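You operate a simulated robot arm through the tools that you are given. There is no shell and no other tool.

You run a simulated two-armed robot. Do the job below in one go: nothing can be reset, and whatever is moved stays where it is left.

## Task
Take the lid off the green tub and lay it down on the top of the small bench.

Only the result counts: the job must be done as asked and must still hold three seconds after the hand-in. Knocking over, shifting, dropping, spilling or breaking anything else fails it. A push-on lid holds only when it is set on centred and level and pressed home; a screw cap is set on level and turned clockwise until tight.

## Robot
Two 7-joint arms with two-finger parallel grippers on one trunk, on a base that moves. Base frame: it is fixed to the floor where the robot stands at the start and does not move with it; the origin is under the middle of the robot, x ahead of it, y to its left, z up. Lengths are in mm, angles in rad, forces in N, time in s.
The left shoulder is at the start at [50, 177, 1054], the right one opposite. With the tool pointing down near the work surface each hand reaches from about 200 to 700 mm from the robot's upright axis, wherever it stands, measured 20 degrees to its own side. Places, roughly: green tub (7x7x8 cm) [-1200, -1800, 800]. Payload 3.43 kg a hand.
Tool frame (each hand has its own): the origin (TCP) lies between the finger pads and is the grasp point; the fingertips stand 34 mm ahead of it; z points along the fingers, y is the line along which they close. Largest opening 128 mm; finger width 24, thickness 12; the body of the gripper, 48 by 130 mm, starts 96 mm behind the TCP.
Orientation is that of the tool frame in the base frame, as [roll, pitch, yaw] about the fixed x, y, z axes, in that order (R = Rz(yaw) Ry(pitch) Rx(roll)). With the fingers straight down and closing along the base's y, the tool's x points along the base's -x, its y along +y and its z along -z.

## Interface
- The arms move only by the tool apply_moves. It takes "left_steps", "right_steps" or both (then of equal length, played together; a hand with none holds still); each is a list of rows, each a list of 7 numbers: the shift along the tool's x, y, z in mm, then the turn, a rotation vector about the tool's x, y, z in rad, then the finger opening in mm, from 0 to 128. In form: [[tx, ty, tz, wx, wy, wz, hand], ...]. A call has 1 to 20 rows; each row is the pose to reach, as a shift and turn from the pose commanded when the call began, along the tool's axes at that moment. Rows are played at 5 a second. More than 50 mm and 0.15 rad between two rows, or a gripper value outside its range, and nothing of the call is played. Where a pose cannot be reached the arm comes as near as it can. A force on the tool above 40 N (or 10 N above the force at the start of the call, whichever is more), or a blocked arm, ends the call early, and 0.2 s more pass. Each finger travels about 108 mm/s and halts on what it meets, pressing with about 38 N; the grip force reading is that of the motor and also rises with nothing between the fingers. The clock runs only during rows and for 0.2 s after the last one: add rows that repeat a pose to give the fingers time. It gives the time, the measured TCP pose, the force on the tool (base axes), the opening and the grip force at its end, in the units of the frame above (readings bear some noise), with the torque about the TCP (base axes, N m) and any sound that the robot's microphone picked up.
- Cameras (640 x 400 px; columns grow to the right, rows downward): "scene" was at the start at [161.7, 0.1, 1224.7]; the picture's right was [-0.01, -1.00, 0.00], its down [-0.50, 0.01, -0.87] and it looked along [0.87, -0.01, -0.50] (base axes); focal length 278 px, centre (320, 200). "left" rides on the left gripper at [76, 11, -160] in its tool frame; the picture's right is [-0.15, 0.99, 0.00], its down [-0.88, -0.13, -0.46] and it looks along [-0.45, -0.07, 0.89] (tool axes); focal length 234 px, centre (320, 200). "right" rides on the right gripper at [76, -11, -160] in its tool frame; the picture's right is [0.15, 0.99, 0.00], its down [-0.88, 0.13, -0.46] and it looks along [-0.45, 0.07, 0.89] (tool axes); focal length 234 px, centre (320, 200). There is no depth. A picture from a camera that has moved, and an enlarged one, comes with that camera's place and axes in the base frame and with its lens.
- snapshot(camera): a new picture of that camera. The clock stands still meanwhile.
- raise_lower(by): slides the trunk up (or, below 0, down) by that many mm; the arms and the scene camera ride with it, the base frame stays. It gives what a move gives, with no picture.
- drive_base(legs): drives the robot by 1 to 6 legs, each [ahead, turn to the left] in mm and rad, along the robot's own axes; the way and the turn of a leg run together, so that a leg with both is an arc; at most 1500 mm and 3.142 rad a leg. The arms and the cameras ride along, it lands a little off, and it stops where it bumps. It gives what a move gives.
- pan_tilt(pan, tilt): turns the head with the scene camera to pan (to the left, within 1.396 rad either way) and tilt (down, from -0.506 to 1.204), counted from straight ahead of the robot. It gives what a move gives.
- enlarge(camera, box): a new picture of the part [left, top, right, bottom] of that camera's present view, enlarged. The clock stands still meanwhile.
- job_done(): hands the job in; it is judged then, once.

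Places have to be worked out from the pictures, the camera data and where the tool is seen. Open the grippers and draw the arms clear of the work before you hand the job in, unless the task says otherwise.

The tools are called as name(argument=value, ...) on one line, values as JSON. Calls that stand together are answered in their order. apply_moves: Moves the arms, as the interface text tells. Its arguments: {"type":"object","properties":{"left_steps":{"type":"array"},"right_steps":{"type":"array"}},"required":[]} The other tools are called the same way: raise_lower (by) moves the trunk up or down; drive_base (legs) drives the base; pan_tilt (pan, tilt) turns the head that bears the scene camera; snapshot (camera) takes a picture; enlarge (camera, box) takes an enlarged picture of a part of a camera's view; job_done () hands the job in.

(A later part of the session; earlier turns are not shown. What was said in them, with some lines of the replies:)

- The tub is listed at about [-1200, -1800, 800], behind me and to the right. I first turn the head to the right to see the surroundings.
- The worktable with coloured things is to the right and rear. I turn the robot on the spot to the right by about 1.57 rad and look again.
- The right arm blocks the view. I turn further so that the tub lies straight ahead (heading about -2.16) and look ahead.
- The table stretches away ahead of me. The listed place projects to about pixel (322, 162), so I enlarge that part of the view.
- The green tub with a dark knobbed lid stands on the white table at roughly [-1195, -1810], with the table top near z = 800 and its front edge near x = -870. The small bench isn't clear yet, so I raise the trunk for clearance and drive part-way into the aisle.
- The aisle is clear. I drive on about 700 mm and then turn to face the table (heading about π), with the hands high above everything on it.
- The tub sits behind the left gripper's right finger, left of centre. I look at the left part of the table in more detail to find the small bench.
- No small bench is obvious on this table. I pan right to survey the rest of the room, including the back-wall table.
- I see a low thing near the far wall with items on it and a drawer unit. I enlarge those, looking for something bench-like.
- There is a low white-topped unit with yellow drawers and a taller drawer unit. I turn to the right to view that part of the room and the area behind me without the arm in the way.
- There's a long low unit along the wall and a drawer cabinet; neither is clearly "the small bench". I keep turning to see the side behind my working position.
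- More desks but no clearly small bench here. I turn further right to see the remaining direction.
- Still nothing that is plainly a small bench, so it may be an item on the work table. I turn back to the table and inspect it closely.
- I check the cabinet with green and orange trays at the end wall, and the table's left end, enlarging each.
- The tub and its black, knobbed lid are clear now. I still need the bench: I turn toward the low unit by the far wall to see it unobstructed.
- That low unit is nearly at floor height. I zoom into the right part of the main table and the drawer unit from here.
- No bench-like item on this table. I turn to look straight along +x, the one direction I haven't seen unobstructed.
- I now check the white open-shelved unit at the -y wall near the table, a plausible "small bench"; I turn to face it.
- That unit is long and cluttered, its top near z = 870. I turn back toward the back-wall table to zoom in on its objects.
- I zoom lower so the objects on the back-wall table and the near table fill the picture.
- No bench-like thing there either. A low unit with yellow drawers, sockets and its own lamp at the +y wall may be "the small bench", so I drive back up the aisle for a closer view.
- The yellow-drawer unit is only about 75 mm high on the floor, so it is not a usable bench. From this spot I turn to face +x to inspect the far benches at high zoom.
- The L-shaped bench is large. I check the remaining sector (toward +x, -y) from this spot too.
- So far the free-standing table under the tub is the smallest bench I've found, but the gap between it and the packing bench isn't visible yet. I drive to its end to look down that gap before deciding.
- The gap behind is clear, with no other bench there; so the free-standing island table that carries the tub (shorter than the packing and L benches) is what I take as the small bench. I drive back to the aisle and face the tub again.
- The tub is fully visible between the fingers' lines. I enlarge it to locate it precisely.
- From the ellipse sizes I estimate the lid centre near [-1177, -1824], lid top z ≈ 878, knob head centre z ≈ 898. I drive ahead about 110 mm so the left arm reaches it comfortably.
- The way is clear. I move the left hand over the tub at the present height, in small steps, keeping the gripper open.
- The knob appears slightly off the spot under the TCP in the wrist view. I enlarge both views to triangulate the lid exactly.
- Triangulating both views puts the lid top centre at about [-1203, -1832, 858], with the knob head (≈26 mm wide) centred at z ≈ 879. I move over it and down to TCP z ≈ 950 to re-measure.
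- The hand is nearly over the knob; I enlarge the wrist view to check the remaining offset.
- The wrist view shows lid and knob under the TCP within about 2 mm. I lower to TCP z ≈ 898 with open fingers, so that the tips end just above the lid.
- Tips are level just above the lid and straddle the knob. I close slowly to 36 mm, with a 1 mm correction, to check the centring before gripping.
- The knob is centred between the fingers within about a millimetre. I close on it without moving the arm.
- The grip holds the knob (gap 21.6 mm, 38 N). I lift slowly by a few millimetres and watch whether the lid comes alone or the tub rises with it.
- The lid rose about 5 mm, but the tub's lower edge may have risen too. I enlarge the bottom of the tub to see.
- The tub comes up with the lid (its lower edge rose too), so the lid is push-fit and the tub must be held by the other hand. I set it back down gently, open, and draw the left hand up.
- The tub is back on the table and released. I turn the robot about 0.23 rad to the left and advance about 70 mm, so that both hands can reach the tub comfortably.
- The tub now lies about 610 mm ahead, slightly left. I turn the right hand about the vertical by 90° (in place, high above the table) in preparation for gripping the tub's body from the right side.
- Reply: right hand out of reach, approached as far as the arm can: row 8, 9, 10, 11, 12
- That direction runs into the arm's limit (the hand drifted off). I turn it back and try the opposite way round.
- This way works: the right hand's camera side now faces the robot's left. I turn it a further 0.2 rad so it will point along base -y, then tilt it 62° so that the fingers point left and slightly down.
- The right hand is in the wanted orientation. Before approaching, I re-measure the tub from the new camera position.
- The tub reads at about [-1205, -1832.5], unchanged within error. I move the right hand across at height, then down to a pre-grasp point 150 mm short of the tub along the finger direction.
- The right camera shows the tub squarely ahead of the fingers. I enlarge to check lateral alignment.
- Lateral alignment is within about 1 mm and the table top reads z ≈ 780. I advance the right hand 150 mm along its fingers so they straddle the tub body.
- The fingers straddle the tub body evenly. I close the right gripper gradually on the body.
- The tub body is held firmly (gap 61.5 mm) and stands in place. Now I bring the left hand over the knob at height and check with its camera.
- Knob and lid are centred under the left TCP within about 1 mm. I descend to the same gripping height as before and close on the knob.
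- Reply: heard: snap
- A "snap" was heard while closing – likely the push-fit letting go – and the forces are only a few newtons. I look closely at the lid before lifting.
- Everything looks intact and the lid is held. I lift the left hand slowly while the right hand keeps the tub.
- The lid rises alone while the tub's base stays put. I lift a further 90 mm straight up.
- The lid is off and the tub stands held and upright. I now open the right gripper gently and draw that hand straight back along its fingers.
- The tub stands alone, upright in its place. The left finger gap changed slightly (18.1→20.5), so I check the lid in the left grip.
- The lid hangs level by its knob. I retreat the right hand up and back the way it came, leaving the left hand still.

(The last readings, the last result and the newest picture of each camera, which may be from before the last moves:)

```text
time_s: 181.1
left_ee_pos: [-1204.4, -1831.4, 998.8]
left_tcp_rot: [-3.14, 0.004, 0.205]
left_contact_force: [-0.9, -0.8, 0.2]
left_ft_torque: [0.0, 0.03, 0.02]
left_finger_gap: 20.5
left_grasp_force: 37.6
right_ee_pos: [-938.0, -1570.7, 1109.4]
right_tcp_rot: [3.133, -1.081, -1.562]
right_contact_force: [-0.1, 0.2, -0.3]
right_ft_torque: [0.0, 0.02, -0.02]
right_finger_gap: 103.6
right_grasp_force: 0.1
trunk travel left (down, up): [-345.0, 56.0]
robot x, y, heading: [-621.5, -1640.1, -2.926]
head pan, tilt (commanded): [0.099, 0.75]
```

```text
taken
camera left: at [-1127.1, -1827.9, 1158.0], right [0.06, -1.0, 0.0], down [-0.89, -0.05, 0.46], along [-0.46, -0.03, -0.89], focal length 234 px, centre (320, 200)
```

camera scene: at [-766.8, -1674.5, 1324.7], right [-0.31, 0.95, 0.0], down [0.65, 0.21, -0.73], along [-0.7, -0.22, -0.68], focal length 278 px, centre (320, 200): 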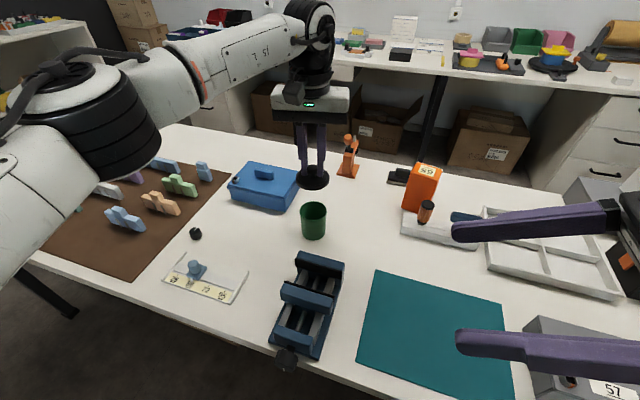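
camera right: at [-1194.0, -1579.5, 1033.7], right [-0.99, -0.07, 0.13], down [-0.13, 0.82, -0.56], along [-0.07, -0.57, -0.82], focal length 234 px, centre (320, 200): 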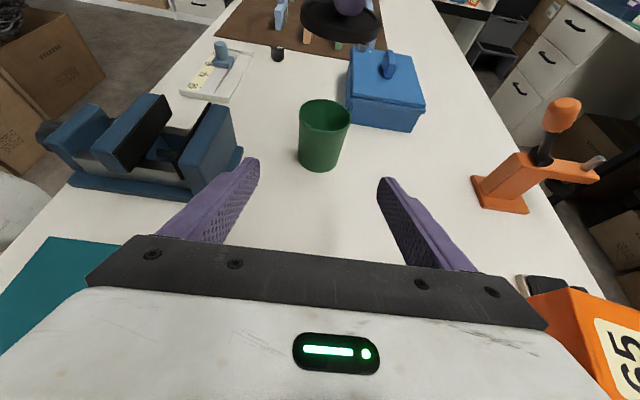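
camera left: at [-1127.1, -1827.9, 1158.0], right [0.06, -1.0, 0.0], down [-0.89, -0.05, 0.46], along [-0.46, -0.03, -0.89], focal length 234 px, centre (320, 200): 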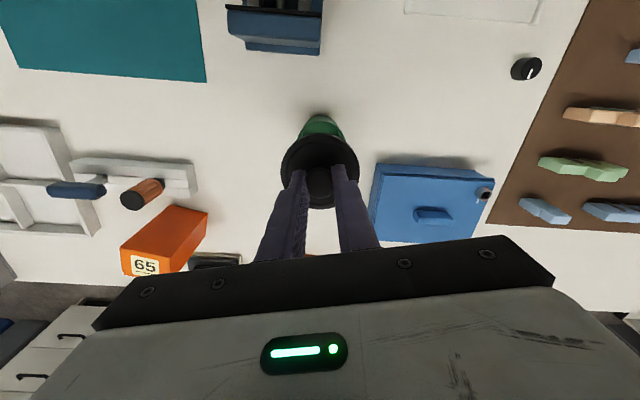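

The grip is steady and the right hand is clear. I carry the lid 110 mm to the right of the tub, over bare bench top near [-1210, -1722], and lower it to about 20 mm above the surface.

apply_moves(left_steps=[[6, -36, 0, 0, 0, 0, 12], [12, -72, 0, 0, 0, 0, 12], [17.6, -108.7, 0, 0, 0, 0, 12], [17.6, -108.7, 0, 0, 0, 0, 12], [17.6, -108.7, 40, 0, 0, 0, 12], [17.6, -108.7, 80, 0, 0, 0, 12], [17.6, -108.7, 115, 0, 0, 0, 12], [17.6, -108.7, 135, 0, 0, 0, 12], [17.6, -108.7, 143, 0, 0, 0, 12], [17.6, -108.7, 143, 0, 0, 0, 12]])

enlarge(camera="scene", box=[280, 130, 440, 255])

snapshot(camera="left")

```text
time_s: 183.3
left_ee_pos: [-1211.2, -1738.0, 866.5]
left_tcp_rot: [-3.141, 0.007, 0.228]
left_contact_force: [0.6, -0.4, -0.4]
left_ft_torque: [-0.03, 0.01, 0.01]
left_finger_gap: 20.5
left_grasp_force: 38.2
left hand out of reach, approached as far as the arm can: row 3, 4, 7, 8, 9, 10
right_ee_pos: [-939.4, -1569.1, 1108.4]
right_tcp_rot: [3.137, -1.08, -1.565]
right_contact_force: [0.0, 0.4, -0.2]
right_ft_torque: [0.02, 0.0, 0.0]
right_finger_gap: 104.1
right_grasp_force: 0.0
trunk travel left (down, up): [-345.0, 56.0]
robot x, y, heading: [-620.9, -1636.1, -2.932]
head pan, tilt (commanded): [0.099, 0.75]
```

```text
3.20 times, centred on (360, 192) of scene
camera zoom: at [-767.7, -1673.9, 1324.5], right [-0.31, 0.95, 0.0], down [0.65, 0.21, -0.73], along [-0.7, -0.22, -0.68], focal length 888 px, centre (192, 224)
```

zoom: 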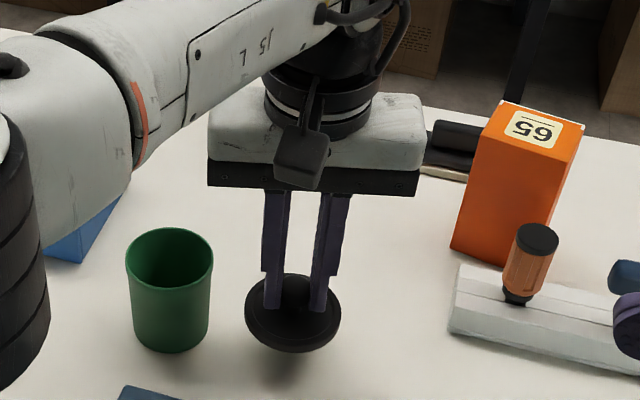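

```text
taken
camera left: at [-1133.3, -1731.9, 1024.1], right [0.08, -1.0, 0.0], down [-0.88, -0.07, 0.46], along [-0.46, -0.04, -0.89], focal length 234 px, centre (320, 200)
```

left: 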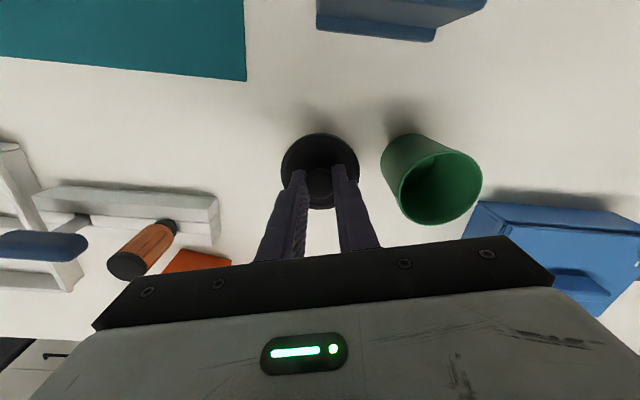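

The left arm is near a limit here, so it stopped at z ≈ 866. I look at the whole scene to check the arm's clearance before choosing how to continue.

snapshot(camera="scene")

snapshot(camera="right")

```text
taken
camera scene: at [-767.7, -1673.9, 1324.5], right [-0.31, 0.95, 0.0], down [0.65, 0.21, -0.73], along [-0.7, -0.22, -0.68], focal length 278 px, centre (320, 200)
```

scene: 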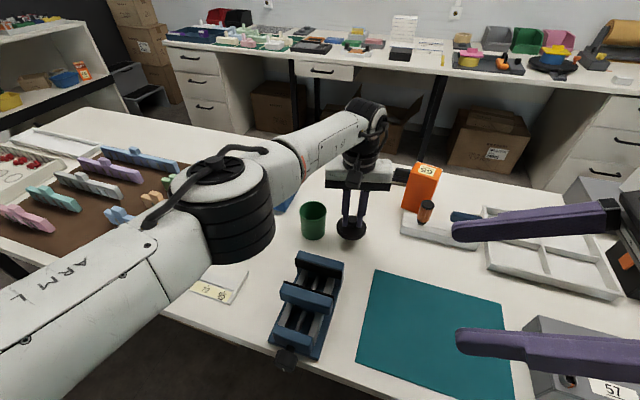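

```text
taken
camera right: at [-928.8, -1463.2, 1251.4], right [-0.99, -0.07, 0.13], down [-0.13, 0.82, -0.56], along [-0.07, -0.57, -0.82], focal length 234 px, centre (320, 200)
```

right: 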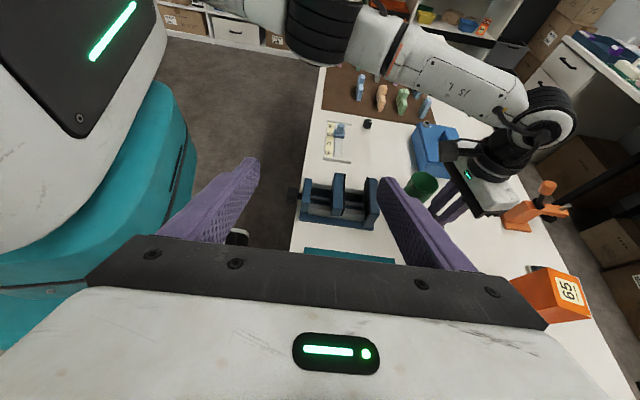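

The elbow is high above everything; only this height band is limited. I raise the hand to z ≈ 932 where it was reachable, shifting slightly right, and will lower with the trunk instead.

apply_moves(left_steps=[[0, 0, -20, 0, 0, 0, 12], [0, 0, -45, 0, 0, 0, 12], [2, -7, -65, 0, 0, 0, 12], [4.6, -15.4, -66, 0, 0, 0, 12], [4.6, -15.4, -66, 0, 0, 0, 12]])

```text
time_s: 184.5
left_ee_pos: [-1205.6, -1709.6, 930.5]
left_tcp_rot: [-3.14, 0.001, 0.209]
left_contact_force: [-0.6, 0.0, 0.2]
left_ft_torque: [-0.03, 0.0, 0.02]
left_finger_gap: 20.5
left_grasp_force: 37.7
right_ee_pos: [-940.3, -1568.9, 1108.8]
right_tcp_rot: [3.137, -1.079, -1.566]
right_contact_force: [0.7, 0.2, -0.5]
right_ft_torque: [0.01, 0.04, -0.03]
right_finger_gap: 104.0
right_grasp_force: 0.1
trunk travel left (down, up): [-345.0, 56.0]
robot x, y, heading: [-621.0, -1636.9, -2.93]
head pan, tilt (commanded): [0.099, 0.75]
```

The hand is at [-1206, -1710, 930], within reach. I lower the trunk 75 mm, bringing the lid to roughly 15–20 mm above the bench top.

raise_lower(by=-75)

enlarge(camera="scene", box=[280, 100, 440, 225])

snapshot(camera="scene")

```text
time_s: 185.6
left_ee_pos: [-1205.6, -1709.9, 856.3]
left_tcp_rot: [-3.139, 0.005, 0.21]
left_contact_force: [0.5, 0.5, -0.6]
left_ft_torque: [0.01, -0.01, 0.0]
left_finger_gap: 20.6
left_grasp_force: 38.0
right_ee_pos: [-940.8, -1569.4, 1034.3]
right_tcp_rot: [3.135, -1.08, -1.562]
right_contact_force: [0.2, -0.8, 0.3]
right_ft_torque: [0.01, -0.04, -0.02]
right_finger_gap: 103.8
right_grasp_force: 0.0
trunk travel left (down, up): [-270.0, 131.0]
robot x, y, heading: [-621.8, -1637.6, -2.933]
head pan, tilt (commanded): [0.099, 0.75]
```

```text
3.20 times, centred on (360, 162) of scene
camera zoom: at [-767.5, -1673.9, 1249.6], right [-0.31, 0.95, 0.0], down [0.65, 0.21, -0.73], along [-0.7, -0.22, -0.68], focal length 888 px, centre (192, 320)
```

zoom: 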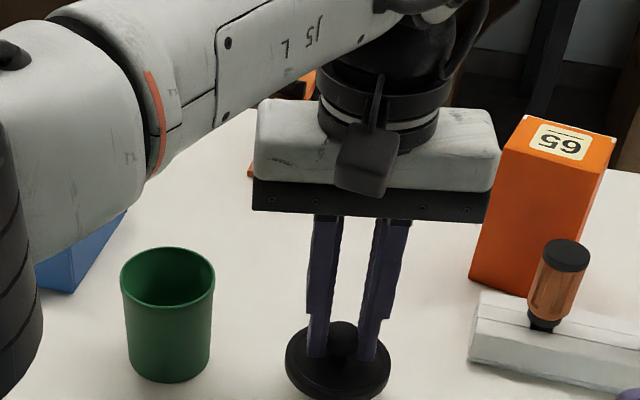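

```text
taken
camera scene: at [-767.5, -1673.9, 1249.6], right [-0.31, 0.95, 0.0], down [0.65, 0.21, -0.73], along [-0.7, -0.22, -0.68], focal length 278 px, centre (320, 200)
```

scene: 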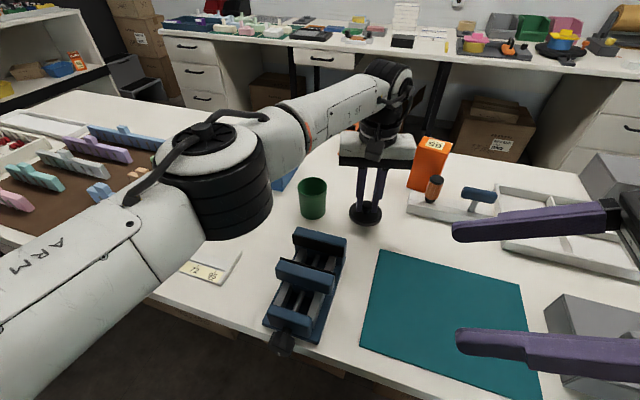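

The lid hovers over clear bench top between tub and clamp. I lower it in 2 mm rows, reading the force.

apply_moves(left_steps=[[0, 0, 2, 0, 0, 0, 12], [0, 0, 4, 0, 0, 0, 12], [0, 0, 6, 0, 0, 0, 12], [0, 0, 8, 0, 0, 0, 12], [0, 0, 10, 0, 0, 0, 12]])

enlarge(camera="scene", box=[330, 170, 410, 235])

```text
time_s: 186.8
left_ee_pos: [-1203.0, -1706.9, 844.5]
left_tcp_rot: [3.14, 0.003, 0.204]
left_contact_force: [-0.3, 0.6, 0.5]
left_ft_torque: [-0.02, 0.05, -0.01]
left_finger_gap: 20.5
left_grasp_force: 37.9
right_ee_pos: [-941.3, -1568.6, 1034.6]
right_tcp_rot: [3.136, -1.082, -1.562]
right_contact_force: [0.1, -0.2, -0.4]
right_ft_torque: [-0.02, -0.02, 0.01]
right_finger_gap: 104.0
right_grasp_force: 0.0
trunk travel left (down, up): [-270.0, 131.0]
robot x, y, heading: [-620.9, -1636.2, -2.929]
head pan, tilt (commanded): [0.099, 0.75]
```

```text
6.15 times, centred on (370, 202) of scene
camera zoom: at [-767.7, -1673.9, 1249.6], right [-0.31, 0.95, 0.0], down [0.65, 0.21, -0.73], along [-0.7, -0.22, -0.68], focal length 1708 px, centre (12, 185)
```

zoom: 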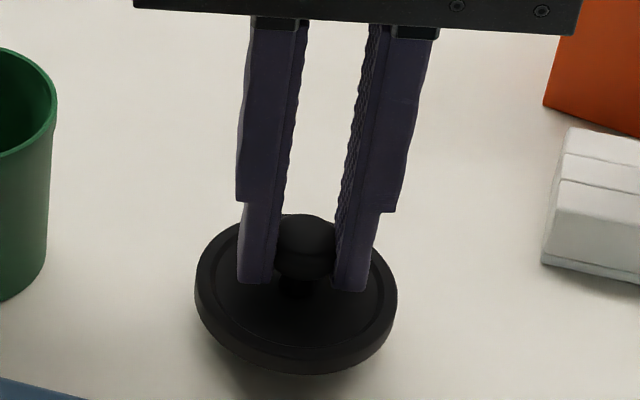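

Still a small gap with shadow beneath and no force. I continue down in about 1.5 mm rows.

apply_moves(left_steps=[[0, 0, 1.5, 0, 0, 0, 12], [0, 0, 3, 0, 0, 0, 12], [0, 0, 4.5, 0, 0, 0, 12], [0, 0, 6, 0, 0, 0, 12]])

enlarge(camera="scene", box=[330, 170, 410, 235])

```text
time_s: 187.8
left_ee_pos: [-1207.0, -1714.3, 840.2]
left_tcp_rot: [-3.139, 0.005, 0.216]
left_contact_force: [-0.7, -0.2, 0.0]
left_ft_torque: [0.01, -0.01, 0.01]
left_finger_gap: 20.4
left_grasp_force: 37.9
right_ee_pos: [-941.1, -1567.5, 1034.2]
right_tcp_rot: [3.136, -1.08, -1.565]
right_contact_force: [-0.5, 0.6, -0.1]
right_ft_torque: [0.01, 0.01, 0.01]
right_finger_gap: 104.1
right_grasp_force: 0.1
trunk travel left (down, up): [-270.0, 131.0]
robot x, y, heading: [-620.5, -1637.6, -2.926]
head pan, tilt (commanded): [0.099, 0.75]
```

```text
6.15 times, centred on (370, 202) of scene
camera zoom: at [-767.7, -1673.9, 1249.6], right [-0.31, 0.95, 0.0], down [0.65, 0.21, -0.73], along [-0.7, -0.22, -0.68], focal length 1708 px, centre (12, 185)
```

zoom: 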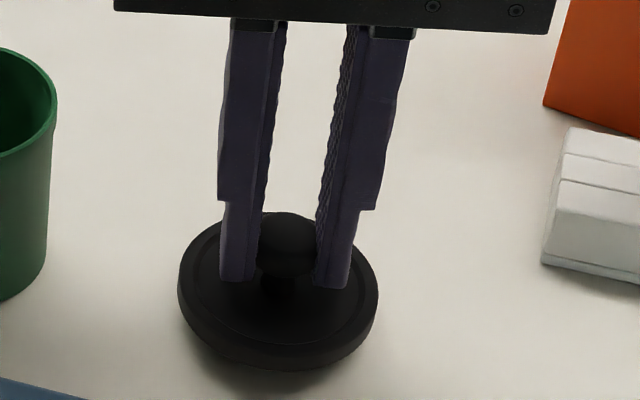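

The arm drifts sideways at its limit, so I lower the last few millimetres with the trunk in small steps, watching the force.

raise_lower(by=-3)

enlarge(camera="scene", box=[330, 170, 410, 235])

```text
time_s: 188.3
left_ee_pos: [-1206.6, -1715.6, 834.3]
left_tcp_rot: [-3.141, 0.002, 0.217]
left_contact_force: [-0.3, 1.0, 0.9]
left_ft_torque: [0.02, -0.03, 0.01]
left_finger_gap: 20.5
left_grasp_force: 38.0
right_ee_pos: [-939.6, -1569.3, 1030.4]
right_tcp_rot: [3.136, -1.081, -1.566]
right_contact_force: [0.3, 0.1, -0.1]
right_ft_torque: [0.0, 0.01, -0.04]
right_finger_gap: 104.0
right_grasp_force: 0.0
trunk travel left (down, up): [-267.0, 134.0]
robot x, y, heading: [-617.1, -1635.0, -2.928]
head pan, tilt (commanded): [0.099, 0.75]
```

```text
6.15 times, centred on (370, 202) of scene
camera zoom: at [-767.6, -1673.9, 1246.5], right [-0.31, 0.95, 0.0], down [0.65, 0.21, -0.73], along [-0.7, -0.22, -0.68], focal length 1708 px, centre (12, 185)
```

zoom: 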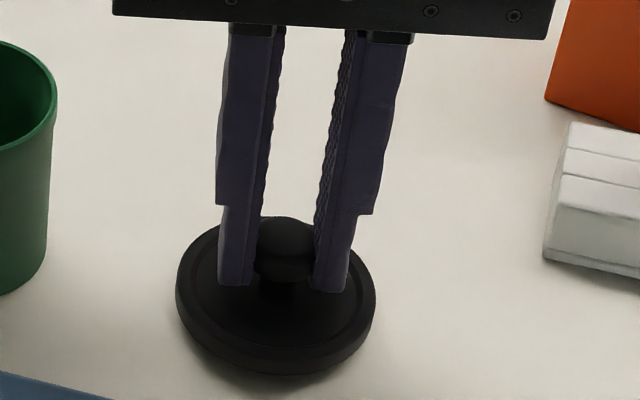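

The rim's lower edge computes to z ≈ 789, the bench top about 780. I lower another 3 mm twice, checking the force after each.

raise_lower(by=-3)

raise_lower(by=-2)

enlarge(camera="scene", box=[330, 170, 410, 235])

```text
time_s: 188.9
left_ee_pos: [-1206.8, -1714.8, 833.1]
left_tcp_rot: [3.141, 0.002, 0.215]
left_contact_force: [-0.5, 0.1, -0.1]
left_ft_torque: [-0.02, -0.01, -0.02]
left_finger_gap: 20.6
left_grasp_force: 38.5
right_ee_pos: [-940.1, -1569.1, 1028.4]
right_tcp_rot: [3.136, -1.081, -1.563]
right_contact_force: [1.4, -1.2, 0.1]
right_ft_torque: [-0.02, 0.02, -0.02]
right_finger_gap: 103.8
right_grasp_force: 0.0
trunk travel left (down, up): [-264.0, 137.0]
robot x, y, heading: [-621.9, -1635.0, -2.925]
head pan, tilt (commanded): [0.099, 0.75]
```

```text
time_s: 189.4
left_ee_pos: [-1205.1, -1715.0, 831.2]
left_tcp_rot: [-3.141, 0.001, 0.217]
left_contact_force: [-0.6, -0.4, -0.4]
left_ft_torque: [0.01, 0.02, -0.01]
left_finger_gap: 20.3
left_grasp_force: 37.7
right_ee_pos: [-940.0, -1569.6, 1026.3]
right_tcp_rot: [3.138, -1.081, -1.563]
right_contact_force: [-1.1, 0.3, -0.1]
right_ft_torque: [-0.03, -0.03, 0.0]
right_finger_gap: 103.6
right_grasp_force: 0.0
trunk travel left (down, up): [-262.0, 139.0]
robot x, y, heading: [-619.1, -1636.0, -2.933]
head pan, tilt (commanded): [0.099, 0.75]
```

```text
6.15 times, centred on (370, 202) of scene
camera zoom: at [-767.6, -1673.9, 1241.6], right [-0.31, 0.95, 0.0], down [0.65, 0.21, -0.73], along [-0.7, -0.22, -0.68], focal length 1708 px, centre (12, 185)
```

zoom: 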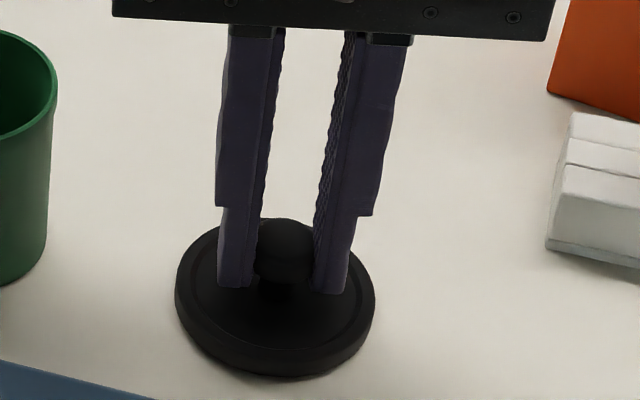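

No contact force yet at z ≈ 830; the shadow gap is shrinking. I continue with 2 mm steps.

raise_lower(by=-2)

raise_lower(by=-2)

enlarge(camera="scene", box=[330, 170, 410, 235])

```text
time_s: 189.9
left_ee_pos: [-1204.8, -1714.6, 828.2]
left_tcp_rot: [3.141, 0.001, 0.216]
left_contact_force: [0.3, -0.6, 0.0]
left_ft_torque: [-0.02, 0.02, 0.01]
left_finger_gap: 20.5
left_grasp_force: 38.3
right_ee_pos: [-940.7, -1569.3, 1023.7]
right_tcp_rot: [3.136, -1.081, -1.565]
right_contact_force: [-1.0, -0.5, 0.0]
right_ft_torque: [0.05, -0.01, 0.0]
right_finger_gap: 103.9
right_grasp_force: 0.1
trunk travel left (down, up): [-260.0, 141.0]
robot x, y, heading: [-621.7, -1635.0, -2.929]
head pan, tilt (commanded): [0.099, 0.75]
```

```text
time_s: 190.4
left_ee_pos: [-1206.1, -1715.3, 827.9]
left_tcp_rot: [-3.141, 0.004, 0.217]
left_contact_force: [1.0, -0.9, 3.9]
left_ft_torque: [0.08, -0.08, -0.05]
left_finger_gap: 20.6
left_grasp_force: 37.6
right_ee_pos: [-940.3, -1568.7, 1023.4]
right_tcp_rot: [3.135, -1.079, -1.565]
right_contact_force: [-0.1, 0.4, -0.1]
right_ft_torque: [-0.01, 0.0, 0.0]
right_finger_gap: 104.1
right_grasp_force: 0.1
trunk travel left (down, up): [-258.0, 143.0]
robot x, y, heading: [-622.6, -1633.6, -2.927]
head pan, tilt (commanded): [0.099, 0.75]
```

```text
6.15 times, centred on (370, 202) of scene
camera zoom: at [-767.2, -1674.0, 1237.6], right [-0.31, 0.95, 0.0], down [0.65, 0.21, -0.73], along [-0.7, -0.22, -0.68], focal length 1708 px, centre (12, 185)
```

zoom: 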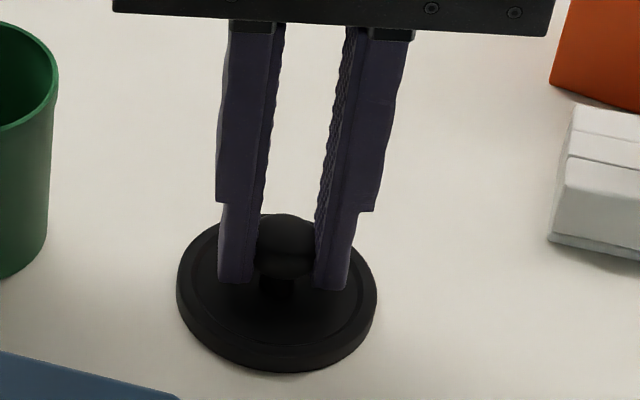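

Contact: 3.9 N upward, the lid rests on the bench top. I open the fingers slowly and then rise clear.

apply_moves(left_steps=[[0, 0, 0, 0, 0, 0, 20], [0, 0, 0, 0, 0, 0, 24], [0, 0, 0, 0, 0, 0, 30], [0, 0, 0, 0, 0, 0, 38], [0, 0, 0, 0, 0, 0, 44], [0, 0, 0, 0, 0, 0, 44]])

enlarge(camera="scene", box=[330, 170, 410, 235])

enlarge(camera="left", box=[240, 95, 400, 215])

```text
time_s: 191.8
left_ee_pos: [-1205.5, -1714.1, 827.2]
left_tcp_rot: [-3.141, 0.004, 0.216]
left_contact_force: [-0.3, 0.7, 0.1]
left_ft_torque: [-0.03, 0.01, 0.0]
left_finger_gap: 44.3
left_grasp_force: 0.0
right_ee_pos: [-940.6, -1568.6, 1022.4]
right_tcp_rot: [3.137, -1.081, -1.565]
right_contact_force: [-0.1, 0.2, 0.4]
right_ft_torque: [-0.03, -0.02, 0.01]
right_finger_gap: 103.8
right_grasp_force: 0.0
trunk travel left (down, up): [-258.0, 143.0]
robot x, y, heading: [-625.3, -1634.3, -2.931]
head pan, tilt (commanded): [0.099, 0.75]
```

```text
6.15 times, centred on (370, 202) of scene
camera zoom: at [-767.6, -1673.9, 1237.6], right [-0.31, 0.95, 0.0], down [0.65, 0.21, -0.73], along [-0.7, -0.22, -0.68], focal length 1708 px, centre (12, 185)
```

zoom: 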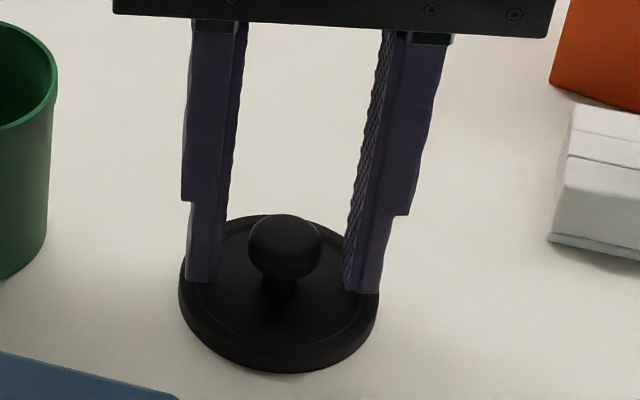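

```text
3.33 times, centred on (320, 155) of left
camera zoom: at [-1129.2, -1709.4, 985.4], right [0.07, -1.0, 0.0], down [-0.89, -0.06, 0.46], along [-0.46, -0.03, -0.89], focal length 781 px, centre (320, 350)
```

zoom: 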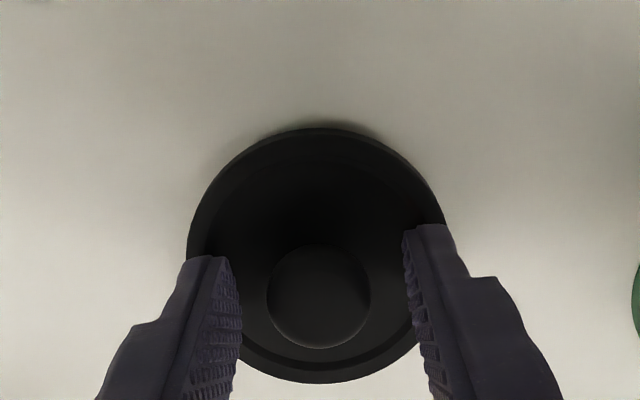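

The lid lies flat and released, knob up. I raise the trunk so the hand rises straight off it.

raise_lower(by=120)

snapshot(camera="scene")

snapshot(camera="left")

```text
time_s: 193.3
left_ee_pos: [-1206.9, -1712.9, 945.4]
left_tcp_rot: [3.141, 0.002, 0.218]
left_contact_force: [-0.1, 0.1, 0.3]
left_ft_torque: [0.0, 0.01, 0.02]
left_finger_gap: 44.0
left_grasp_force: 0.0
right_ee_pos: [-941.1, -1568.8, 1142.5]
right_tcp_rot: [3.135, -1.082, -1.564]
right_contact_force: [0.6, 0.4, -0.5]
right_ft_torque: [0.0, -0.01, 0.03]
right_finger_gap: 104.0
right_grasp_force: 0.1
trunk travel left (down, up): [-378.0, 23.0]
robot x, y, heading: [-622.8, -1633.2, -2.931]
head pan, tilt (commanded): [0.099, 0.75]
```

```text
taken
camera scene: at [-767.8, -1673.9, 1357.5], right [-0.31, 0.95, 0.0], down [0.65, 0.21, -0.73], along [-0.7, -0.22, -0.68], focal length 278 px, centre (320, 200)
```

scene: 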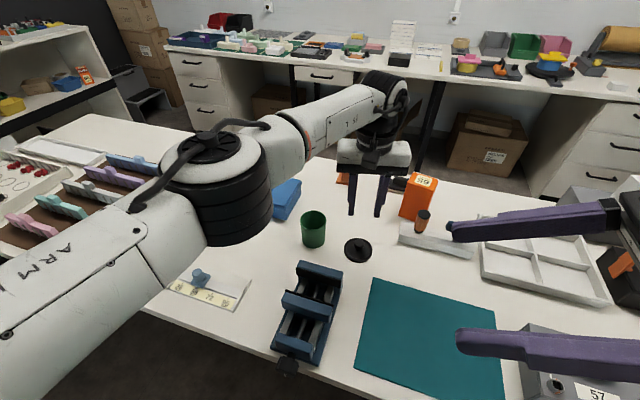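

```text
taken
camera left: at [-1129.2, -1709.3, 1105.0], right [0.07, -1.0, 0.0], down [-0.89, -0.06, 0.46], along [-0.46, -0.03, -0.89], focal length 234 px, centre (320, 200)
```

left: 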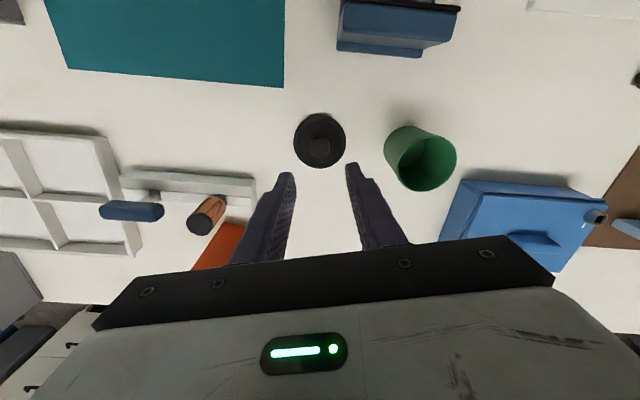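

The lid lies on the table beside the tub. At the far left I notice a dark, step-like thing beside the packing bench that I haven't identified; I enlarge it to be sure it isn't a separate small bench.

enlarge(camera="scene", box=[90, 40, 202, 110])

enlarge(camera="scene", box=[0, 0, 200, 140])

```text
5.71 times, centred on (146, 75) of scene
camera zoom: at [-767.8, -1673.9, 1357.5], right [-0.31, 0.95, 0.0], down [0.65, 0.21, -0.73], along [-0.7, -0.22, -0.68], focal length 1586 px, centre (1314, 914)
```

zoom: 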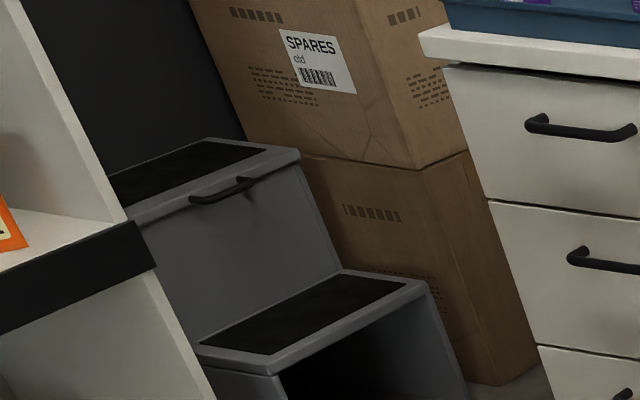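

```text
2.86 times, centred on (100, 70) of scene
camera zoom: at [-767.8, -1673.9, 1357.5], right [-0.31, 0.95, 0.0], down [0.65, 0.21, -0.73], along [-0.7, -0.22, -0.68], focal length 793 px, centre (949, 571)
```

zoom: 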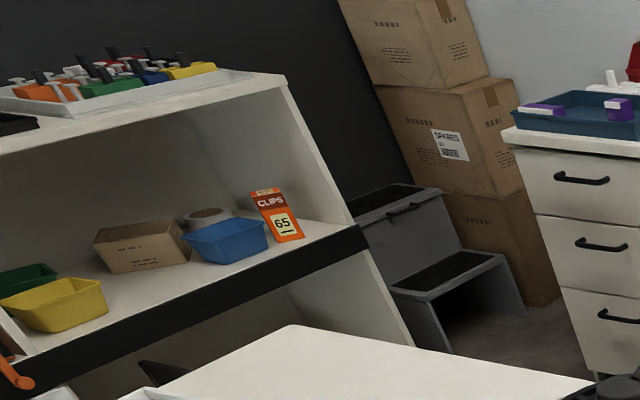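

That is just a step stool, so my reading stands: the tub's free-standing table (about 2 m, against the 3.2 m packing bench) is the small bench. I open the left hand fully, raise a bit and back the base away about 280 mm to clear the work.

raise_lower(by=20)

drive_base(legs=[[-280, 0]])

apply_moves(left_steps=[[0, 0, 0, 0, 0, 0, 60], [0, 0, 0, 0, 0, 0, 80], [0, 0, 0, 0, 0, 0, 100], [0, 0, 0, 0, 0, 0, 100]])

snapshot(camera="scene")

```text
time_s: 194.0
left_ee_pos: [-1206.6, -1714.1, 967.2]
left_tcp_rot: [-3.141, 0.002, 0.217]
left_contact_force: [0.2, -0.7, -0.3]
left_ft_torque: [0.01, 0.01, -0.03]
left_finger_gap: 44.0
left_grasp_force: 0.1
right_ee_pos: [-940.6, -1570.1, 1161.8]
right_tcp_rot: [3.137, -1.083, -1.565]
right_contact_force: [0.4, 0.1, -0.1]
right_ft_torque: [0.0, 0.03, 0.05]
right_finger_gap: 103.9
right_grasp_force: 0.0
trunk travel left (down, up): [-398.0, 3.0]
robot x, y, heading: [-621.2, -1636.9, -2.925]
head pan, tilt (commanded): [0.099, 0.75]
```

```text
time_s: 196.0
left_ee_pos: [-927.1, -1656.3, 968.3]
left_tcp_rot: [3.141, 0.004, 0.22]
left_contact_force: [0.1, 0.1, 0.1]
left_ft_torque: [0.02, 0.03, -0.01]
left_finger_gap: 43.9
left_grasp_force: 0.1
right_ee_pos: [-661.0, -1510.2, 1162.8]
right_tcp_rot: [3.133, -1.082, -1.56]
right_contact_force: [0.3, 0.4, -0.7]
right_ft_torque: [-0.04, 0.03, -0.01]
right_finger_gap: 104.1
right_grasp_force: 0.0
trunk travel left (down, up): [-398.0, 3.0]
robot x, y, heading: [-337.0, -1578.6, -2.923]
head pan, tilt (commanded): [0.099, 0.75]
```

```text
time_s: 197.0
left_ee_pos: [-928.0, -1655.9, 966.7]
left_tcp_rot: [3.141, 0.004, 0.221]
left_contact_force: [0.0, 0.0, -0.5]
left_ft_torque: [0.02, 0.01, -0.01]
left_finger_gap: 100.2
left_grasp_force: 0.0
right_ee_pos: [-661.5, -1510.7, 1162.7]
right_tcp_rot: [3.136, -1.082, -1.561]
right_contact_force: [0.0, 0.7, 0.7]
right_ft_torque: [-0.01, -0.01, 0.0]
right_finger_gap: 104.1
right_grasp_force: 0.1
trunk travel left (down, up): [-398.0, 3.0]
robot x, y, heading: [-344.3, -1573.9, -2.928]
head pan, tilt (commanded): [0.099, 0.75]
```

```text
taken
camera scene: at [-488.6, -1614.1, 1377.6], right [-0.31, 0.95, 0.0], down [0.65, 0.21, -0.73], along [-0.7, -0.23, -0.68], focal length 278 px, centre (320, 200)
```

scene: 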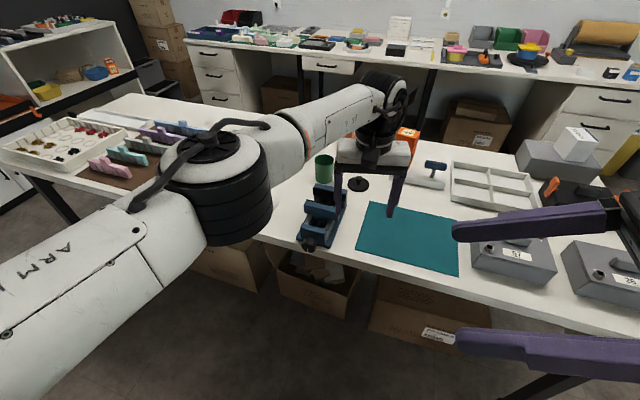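

The tub stands upright and the lid lies beside it; nothing else has moved. I draw the left hand further up and back, clear of the table, and take a last look.

apply_moves(left_steps=[[10, 5, -35, 0, 0, 0, 100], [25, 12, -70, 0, 0, 0, 100], [60, 25, -90, 0, 0, 0, 100], [95, 40, -100, 0, 0, 0, 100], [130, 55, -110, 0, 0, 0, 100], [130, 55, -110, 0, 0, 0, 100]])

snapshot(camera="scene")

enlarge(camera="scene", box=[270, 130, 430, 260])

```text
time_s: 198.4
left_ee_pos: [-789.3, -1681.4, 1075.2]
left_tcp_rot: [3.141, 0.001, 0.219]
left_contact_force: [0.0, -0.2, 0.8]
left_ft_torque: [-0.02, 0.01, 0.0]
left_finger_gap: 100.2
left_grasp_force: 0.0
right_ee_pos: [-661.7, -1509.4, 1161.5]
right_tcp_rot: [3.138, -1.082, -1.561]
right_contact_force: [-0.3, -0.3, -0.7]
right_ft_torque: [0.04, -0.01, 0.0]
right_finger_gap: 103.7
right_grasp_force: 0.0
trunk travel left (down, up): [-398.0, 3.0]
robot x, y, heading: [-342.7, -1574.9, -2.927]
head pan, tilt (commanded): [0.099, 0.75]
```

```text
taken
camera scene: at [-489.0, -1613.9, 1377.5], right [-0.31, 0.95, 0.0], down [0.65, 0.21, -0.73], along [-0.7, -0.23, -0.68], focal length 278 px, centre (320, 200)
```

scene: 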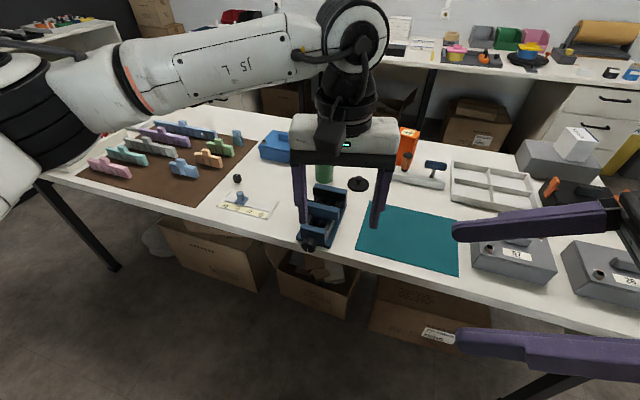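

```text
3.08 times, centred on (350, 195) of scene
camera zoom: at [-489.0, -1613.9, 1377.5], right [-0.31, 0.95, 0.0], down [0.65, 0.21, -0.73], along [-0.7, -0.23, -0.68], focal length 854 px, centre (228, 215)
```

zoom: 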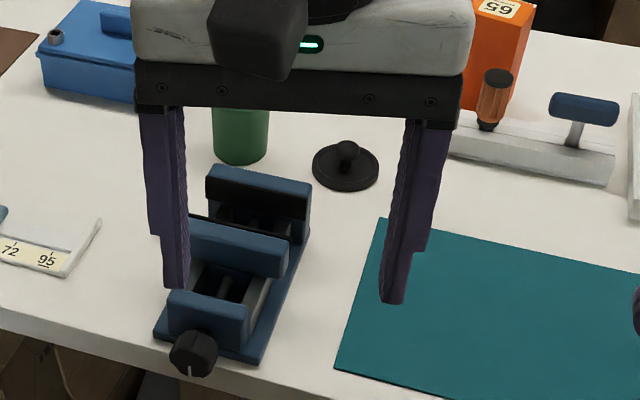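

Tub upright, lid flat on the bench top, hands clear. Before handing in, I check the notice boards on the walls in case any sign names the benches.

pan_tilt(pan=-0.1, tilt=0.0)

snapshot(camera="scene")

pan_tilt(pan=-0.9, tilt=0.0)

snapshot(camera="scene")

```text
time_s: 199.5
left_ee_pos: [-789.0, -1681.5, 1076.1]
left_tcp_rot: [-3.141, 0.004, 0.221]
left_contact_force: [0.1, 0.8, 0.1]
left_ft_torque: [0.02, -0.02, -0.02]
left_finger_gap: 100.1
left_grasp_force: 0.0
right_ee_pos: [-662.0, -1509.6, 1162.5]
right_tcp_rot: [3.136, -1.082, -1.561]
right_contact_force: [-0.4, 0.2, 0.4]
right_ft_torque: [0.0, -0.01, -0.02]
right_finger_gap: 103.8
right_grasp_force: 0.1
trunk travel left (down, up): [-398.0, 3.0]
robot x, y, heading: [-339.6, -1577.2, -2.93]
head pan, tilt (commanded): [-0.099, 0.0]
```

```text
taken
camera scene: at [-499.2, -1598.9, 1445.6], right [-0.12, 0.99, 0.0], down [0.0, 0.0, -1.0], along [-0.99, -0.12, 0.0], focal length 278 px, centre (320, 200)
```

scene: 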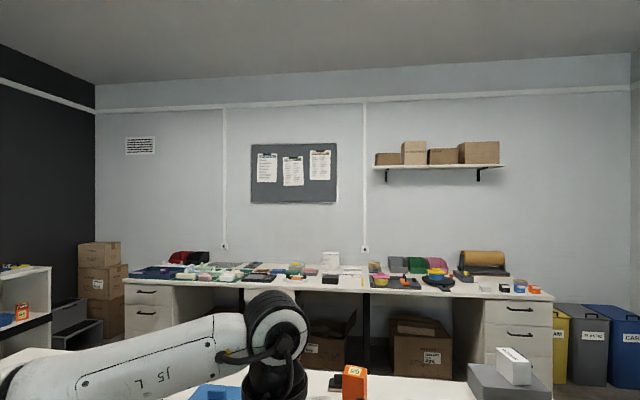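

```text
time_s: 200.6
left_ee_pos: [-787.9, -1680.8, 1076.6]
left_tcp_rot: [-3.141, 0.002, 0.219]
left_contact_force: [0.1, 0.3, 0.8]
left_ft_torque: [-0.01, 0.04, -0.01]
left_finger_gap: 99.9
left_grasp_force: 0.1
right_ee_pos: [-661.8, -1509.4, 1161.9]
right_tcp_rot: [3.137, -1.081, -1.56]
right_contact_force: [-0.4, 0.5, 0.3]
right_ft_torque: [0.0, -0.01, 0.01]
right_finger_gap: 103.7
right_grasp_force: 0.0
trunk travel left (down, up): [-398.0, 3.0]
robot x, y, heading: [-340.7, -1575.0, -2.932]
head pan, tilt (commanded): [-0.901, 0.0]
```

```text
taken
camera scene: at [-479.5, -1531.6, 1445.7], right [0.63, 0.77, 0.0], down [0.0, 0.0, -1.0], along [-0.77, 0.63, 0.0], focal length 278 px, centre (320, 200)
```

scene: 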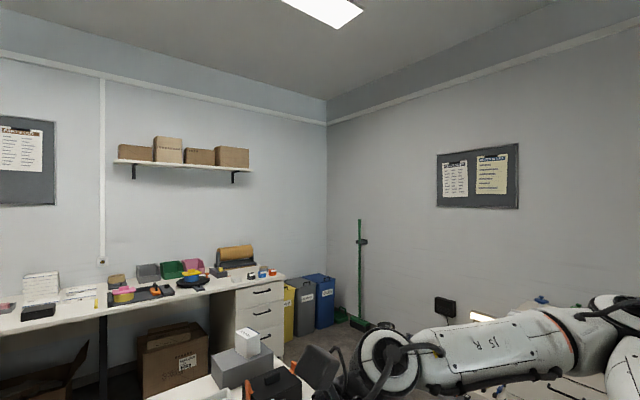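

The boards carry papers with headings; I enlarge both to read them.

enlarge(camera="scene", box=[432, 140, 522, 212])

pan_tilt(pan=-0.1, tilt=0.0)

enlarge(camera="scene", box=[246, 138, 342, 208])

enlarge(camera="scene", box=[100, 230, 570, 400])

```text
5.56 times, centred on (477, 176) of scene
camera zoom: at [-479.5, -1531.6, 1445.7], right [0.63, 0.77, 0.0], down [0.0, 0.0, -1.0], along [-0.77, 0.63, 0.0], focal length 1542 px, centre (-552, 333)
```

zoom: 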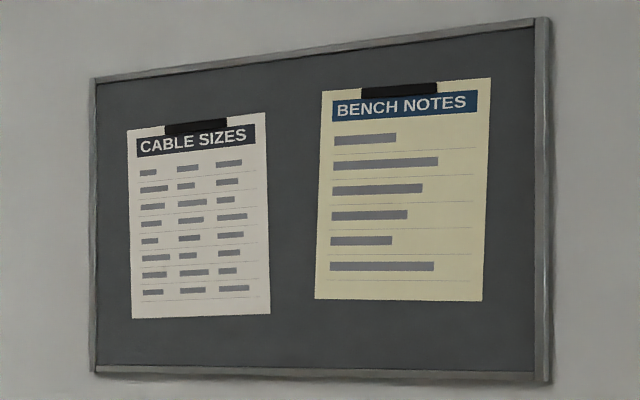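

```text
time_s: 201.7
left_ee_pos: [-787.3, -1680.8, 1074.1]
left_tcp_rot: [3.14, 0.004, 0.22]
left_contact_force: [0.4, -0.6, -0.4]
left_ft_torque: [-0.01, 0.01, -0.02]
left_finger_gap: 100.0
left_grasp_force: 0.1
right_ee_pos: [-662.0, -1509.1, 1161.9]
right_tcp_rot: [3.137, -1.081, -1.561]
right_contact_force: [0.2, 0.5, 0.1]
right_ft_torque: [0.02, 0.03, 0.01]
right_finger_gap: 104.1
right_grasp_force: 0.1
trunk travel left (down, up): [-398.0, 3.0]
robot x, y, heading: [-341.0, -1574.0, -2.935]
head pan, tilt (commanded): [-0.099, 0.0]
```

```text
5.71 times, centred on (294, 173) of scene
camera zoom: at [-499.2, -1598.8, 1445.7], right [-0.11, 0.99, 0.0], down [0.0, 0.0, -1.0], along [-0.99, -0.11, 0.0], focal length 1586 px, centre (469, 354)
```

zoom: 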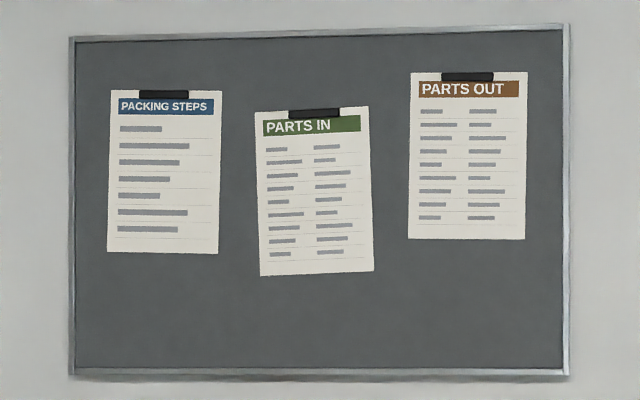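

```text
1.36 times, centred on (335, 315) of scene
camera zoom: at [-499.2, -1598.8, 1445.7], right [-0.11, 0.99, 0.0], down [0.0, 0.0, -1.0], along [-0.99, -0.11, 0.0], focal length 378 px, centre (300, 43)
```

zoom: 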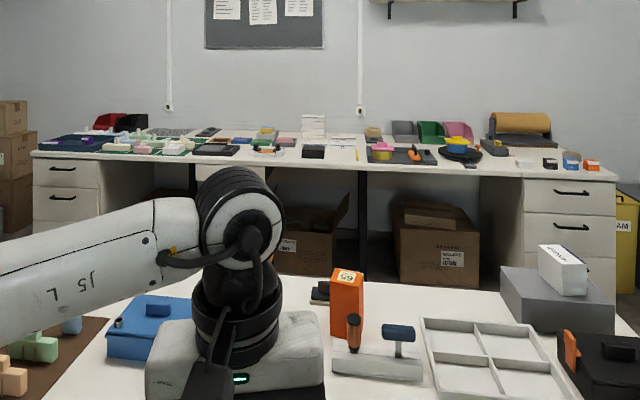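

The board over the +y wall says "BENCH NOTES" and "CABLE SIZES", so the drawer unit and low unit beneath it might be a bench in their own right. I drive up for a close look before handing in.

drive_base(legs=[[0, -1.72], [900, 0]])

pan_tilt(pan=0.2, tilt=0.6)

snapshot(camera="scene")

```text
time_s: 210.8
left_ee_pos: [-374.1, -209.5, 1075.0]
left_tcp_rot: [-3.141, 0.003, -1.548]
left_contact_force: [0.2, -0.2, -1.0]
left_ft_torque: [-0.02, 0.0, 0.0]
left_finger_gap: 99.9
left_grasp_force: 0.0
right_ee_pos: [-230.4, -366.8, 1162.3]
right_tcp_rot: [3.135, -1.081, 2.955]
right_contact_force: [0.0, 0.4, 1.1]
right_ft_torque: [-0.01, 0.0, -0.01]
right_finger_gap: 103.9
right_grasp_force: 0.0
trunk travel left (down, up): [-398.0, 3.0]
robot x, y, heading: [-357.6, -665.3, 1.593]
head pan, tilt (commanded): [-0.099, 0.0]
```

```text
time_s: 211.8
left_ee_pos: [-374.2, -209.1, 1075.7]
left_tcp_rot: [-3.141, 0.003, -1.547]
left_contact_force: [0.0, -0.2, 0.2]
left_ft_torque: [0.01, 0.03, 0.01]
left_finger_gap: 99.7
left_grasp_force: 0.1
right_ee_pos: [-230.3, -366.3, 1162.2]
right_tcp_rot: [3.136, -1.082, 2.955]
right_contact_force: [0.5, -0.7, 0.0]
right_ft_torque: [0.04, 0.03, 0.03]
right_finger_gap: 103.9
right_grasp_force: 0.0
trunk travel left (down, up): [-398.0, 3.0]
robot x, y, heading: [-354.1, -668.4, 1.587]
head pan, tilt (commanded): [0.201, 0.6]
```

```text
taken
camera scene: at [-375.8, -509.9, 1390.5], right [0.98, 0.22, 0.0], down [0.12, -0.55, -0.83], along [-0.18, 0.81, -0.56], focal length 278 px, centre (320, 200)
```

scene: 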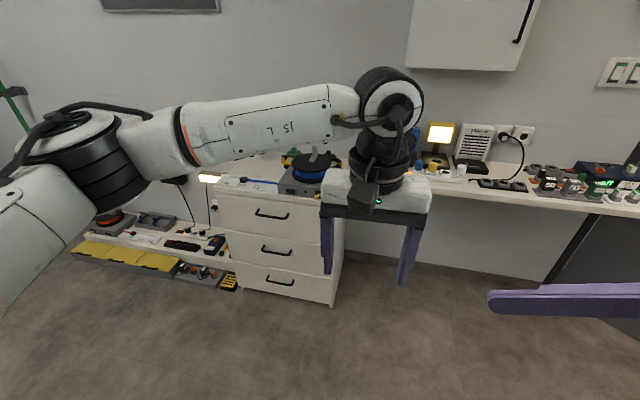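

The station is in view. I enlarge the low unit and the drawer unit.

enlarge(camera="scene", box=[60, 160, 260, 300])

enlarge(camera="scene", box=[190, 140, 350, 310])

enlarge(camera="scene", box=[400, 100, 640, 260])

```text
2.86 times, centred on (160, 230) of scene
camera zoom: at [-375.8, -509.9, 1390.5], right [0.98, 0.22, 0.0], down [0.12, -0.55, -0.83], along [-0.18, 0.81, -0.56], focal length 793 px, centre (777, 114)
```

zoom: 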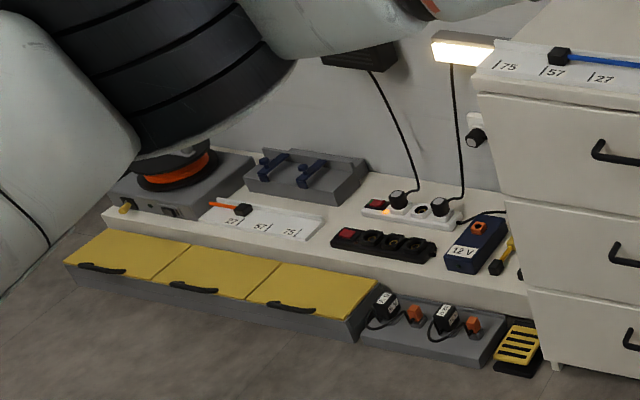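

```text
2.35 times, centred on (270, 225) of scene
camera zoom: at [-375.8, -509.9, 1390.5], right [0.98, 0.22, 0.0], down [0.12, -0.55, -0.83], along [-0.18, 0.81, -0.56], focal length 653 px, centre (438, 141)
```

zoom: 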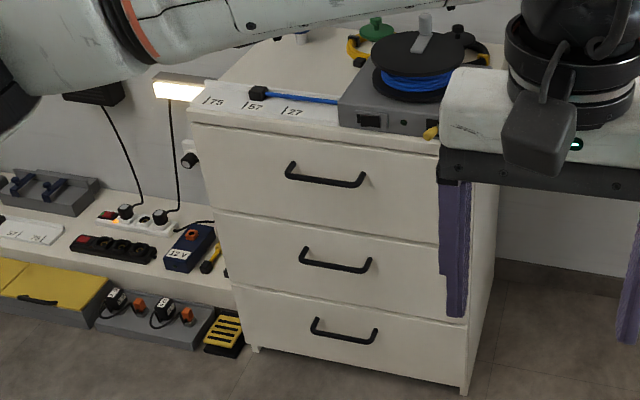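

```text
2.50 times, centred on (520, 180) of scene
camera zoom: at [-375.8, -509.9, 1390.5], right [0.98, 0.22, 0.0], down [0.12, -0.55, -0.83], along [-0.18, 0.81, -0.56], focal length 694 px, centre (-180, 250)
```

zoom: 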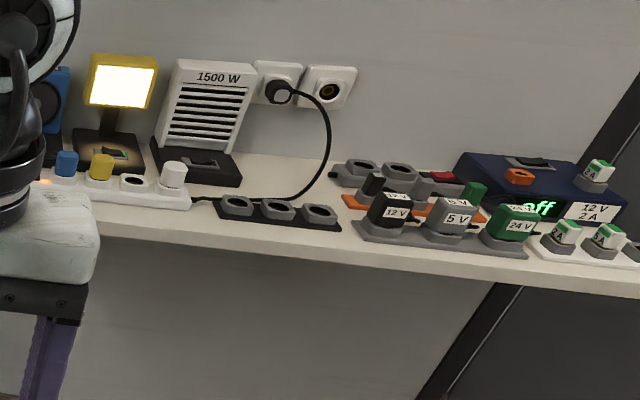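

This is a wall station of a drawer chest and floor-level ledges, not a bench, so the tub's own table remains the small bench. The lid lies flat there, the tub stands upright, and the hands are open and well clear; I hand in the job.

job_done()

```text
The job is handed in.
```

The lid is off the green tub and lying flat, knob up, on the table the tub stands on, about 120 mm to the right of the tub. I'm not certain that table is the one you meant by "the small bench".

- **Which bench:** Nothing in the room is labelled as the small bench. I took it to be the free-standing table with the tub: at about 2 m it is the shortest real bench I found, next to the 3.2 m packing bench and the L-shaped bench. The shelf unit with doors near the stock shelf is slightly shorter, and I treated it as a cabinet. If you meant that or another piece of furniture, the lid is in the wrong place.
- **Taking the lid off:** The lid was a push fit. On the first try the tub rose about 5 mm with it, so I set it straight back down. I then held the tub with the right hand and pulled the lid off with the left. A snap was heard as I closed on the knob the second time; the lid and tub both looked intact afterwards.
- **State at hand-in:** In the last pictures, taken before I backed off to check another corner of the room, the tub stood upright in its place and nothing else on the table had visibly moved. Both grippers are open and the robot is well away from the table.
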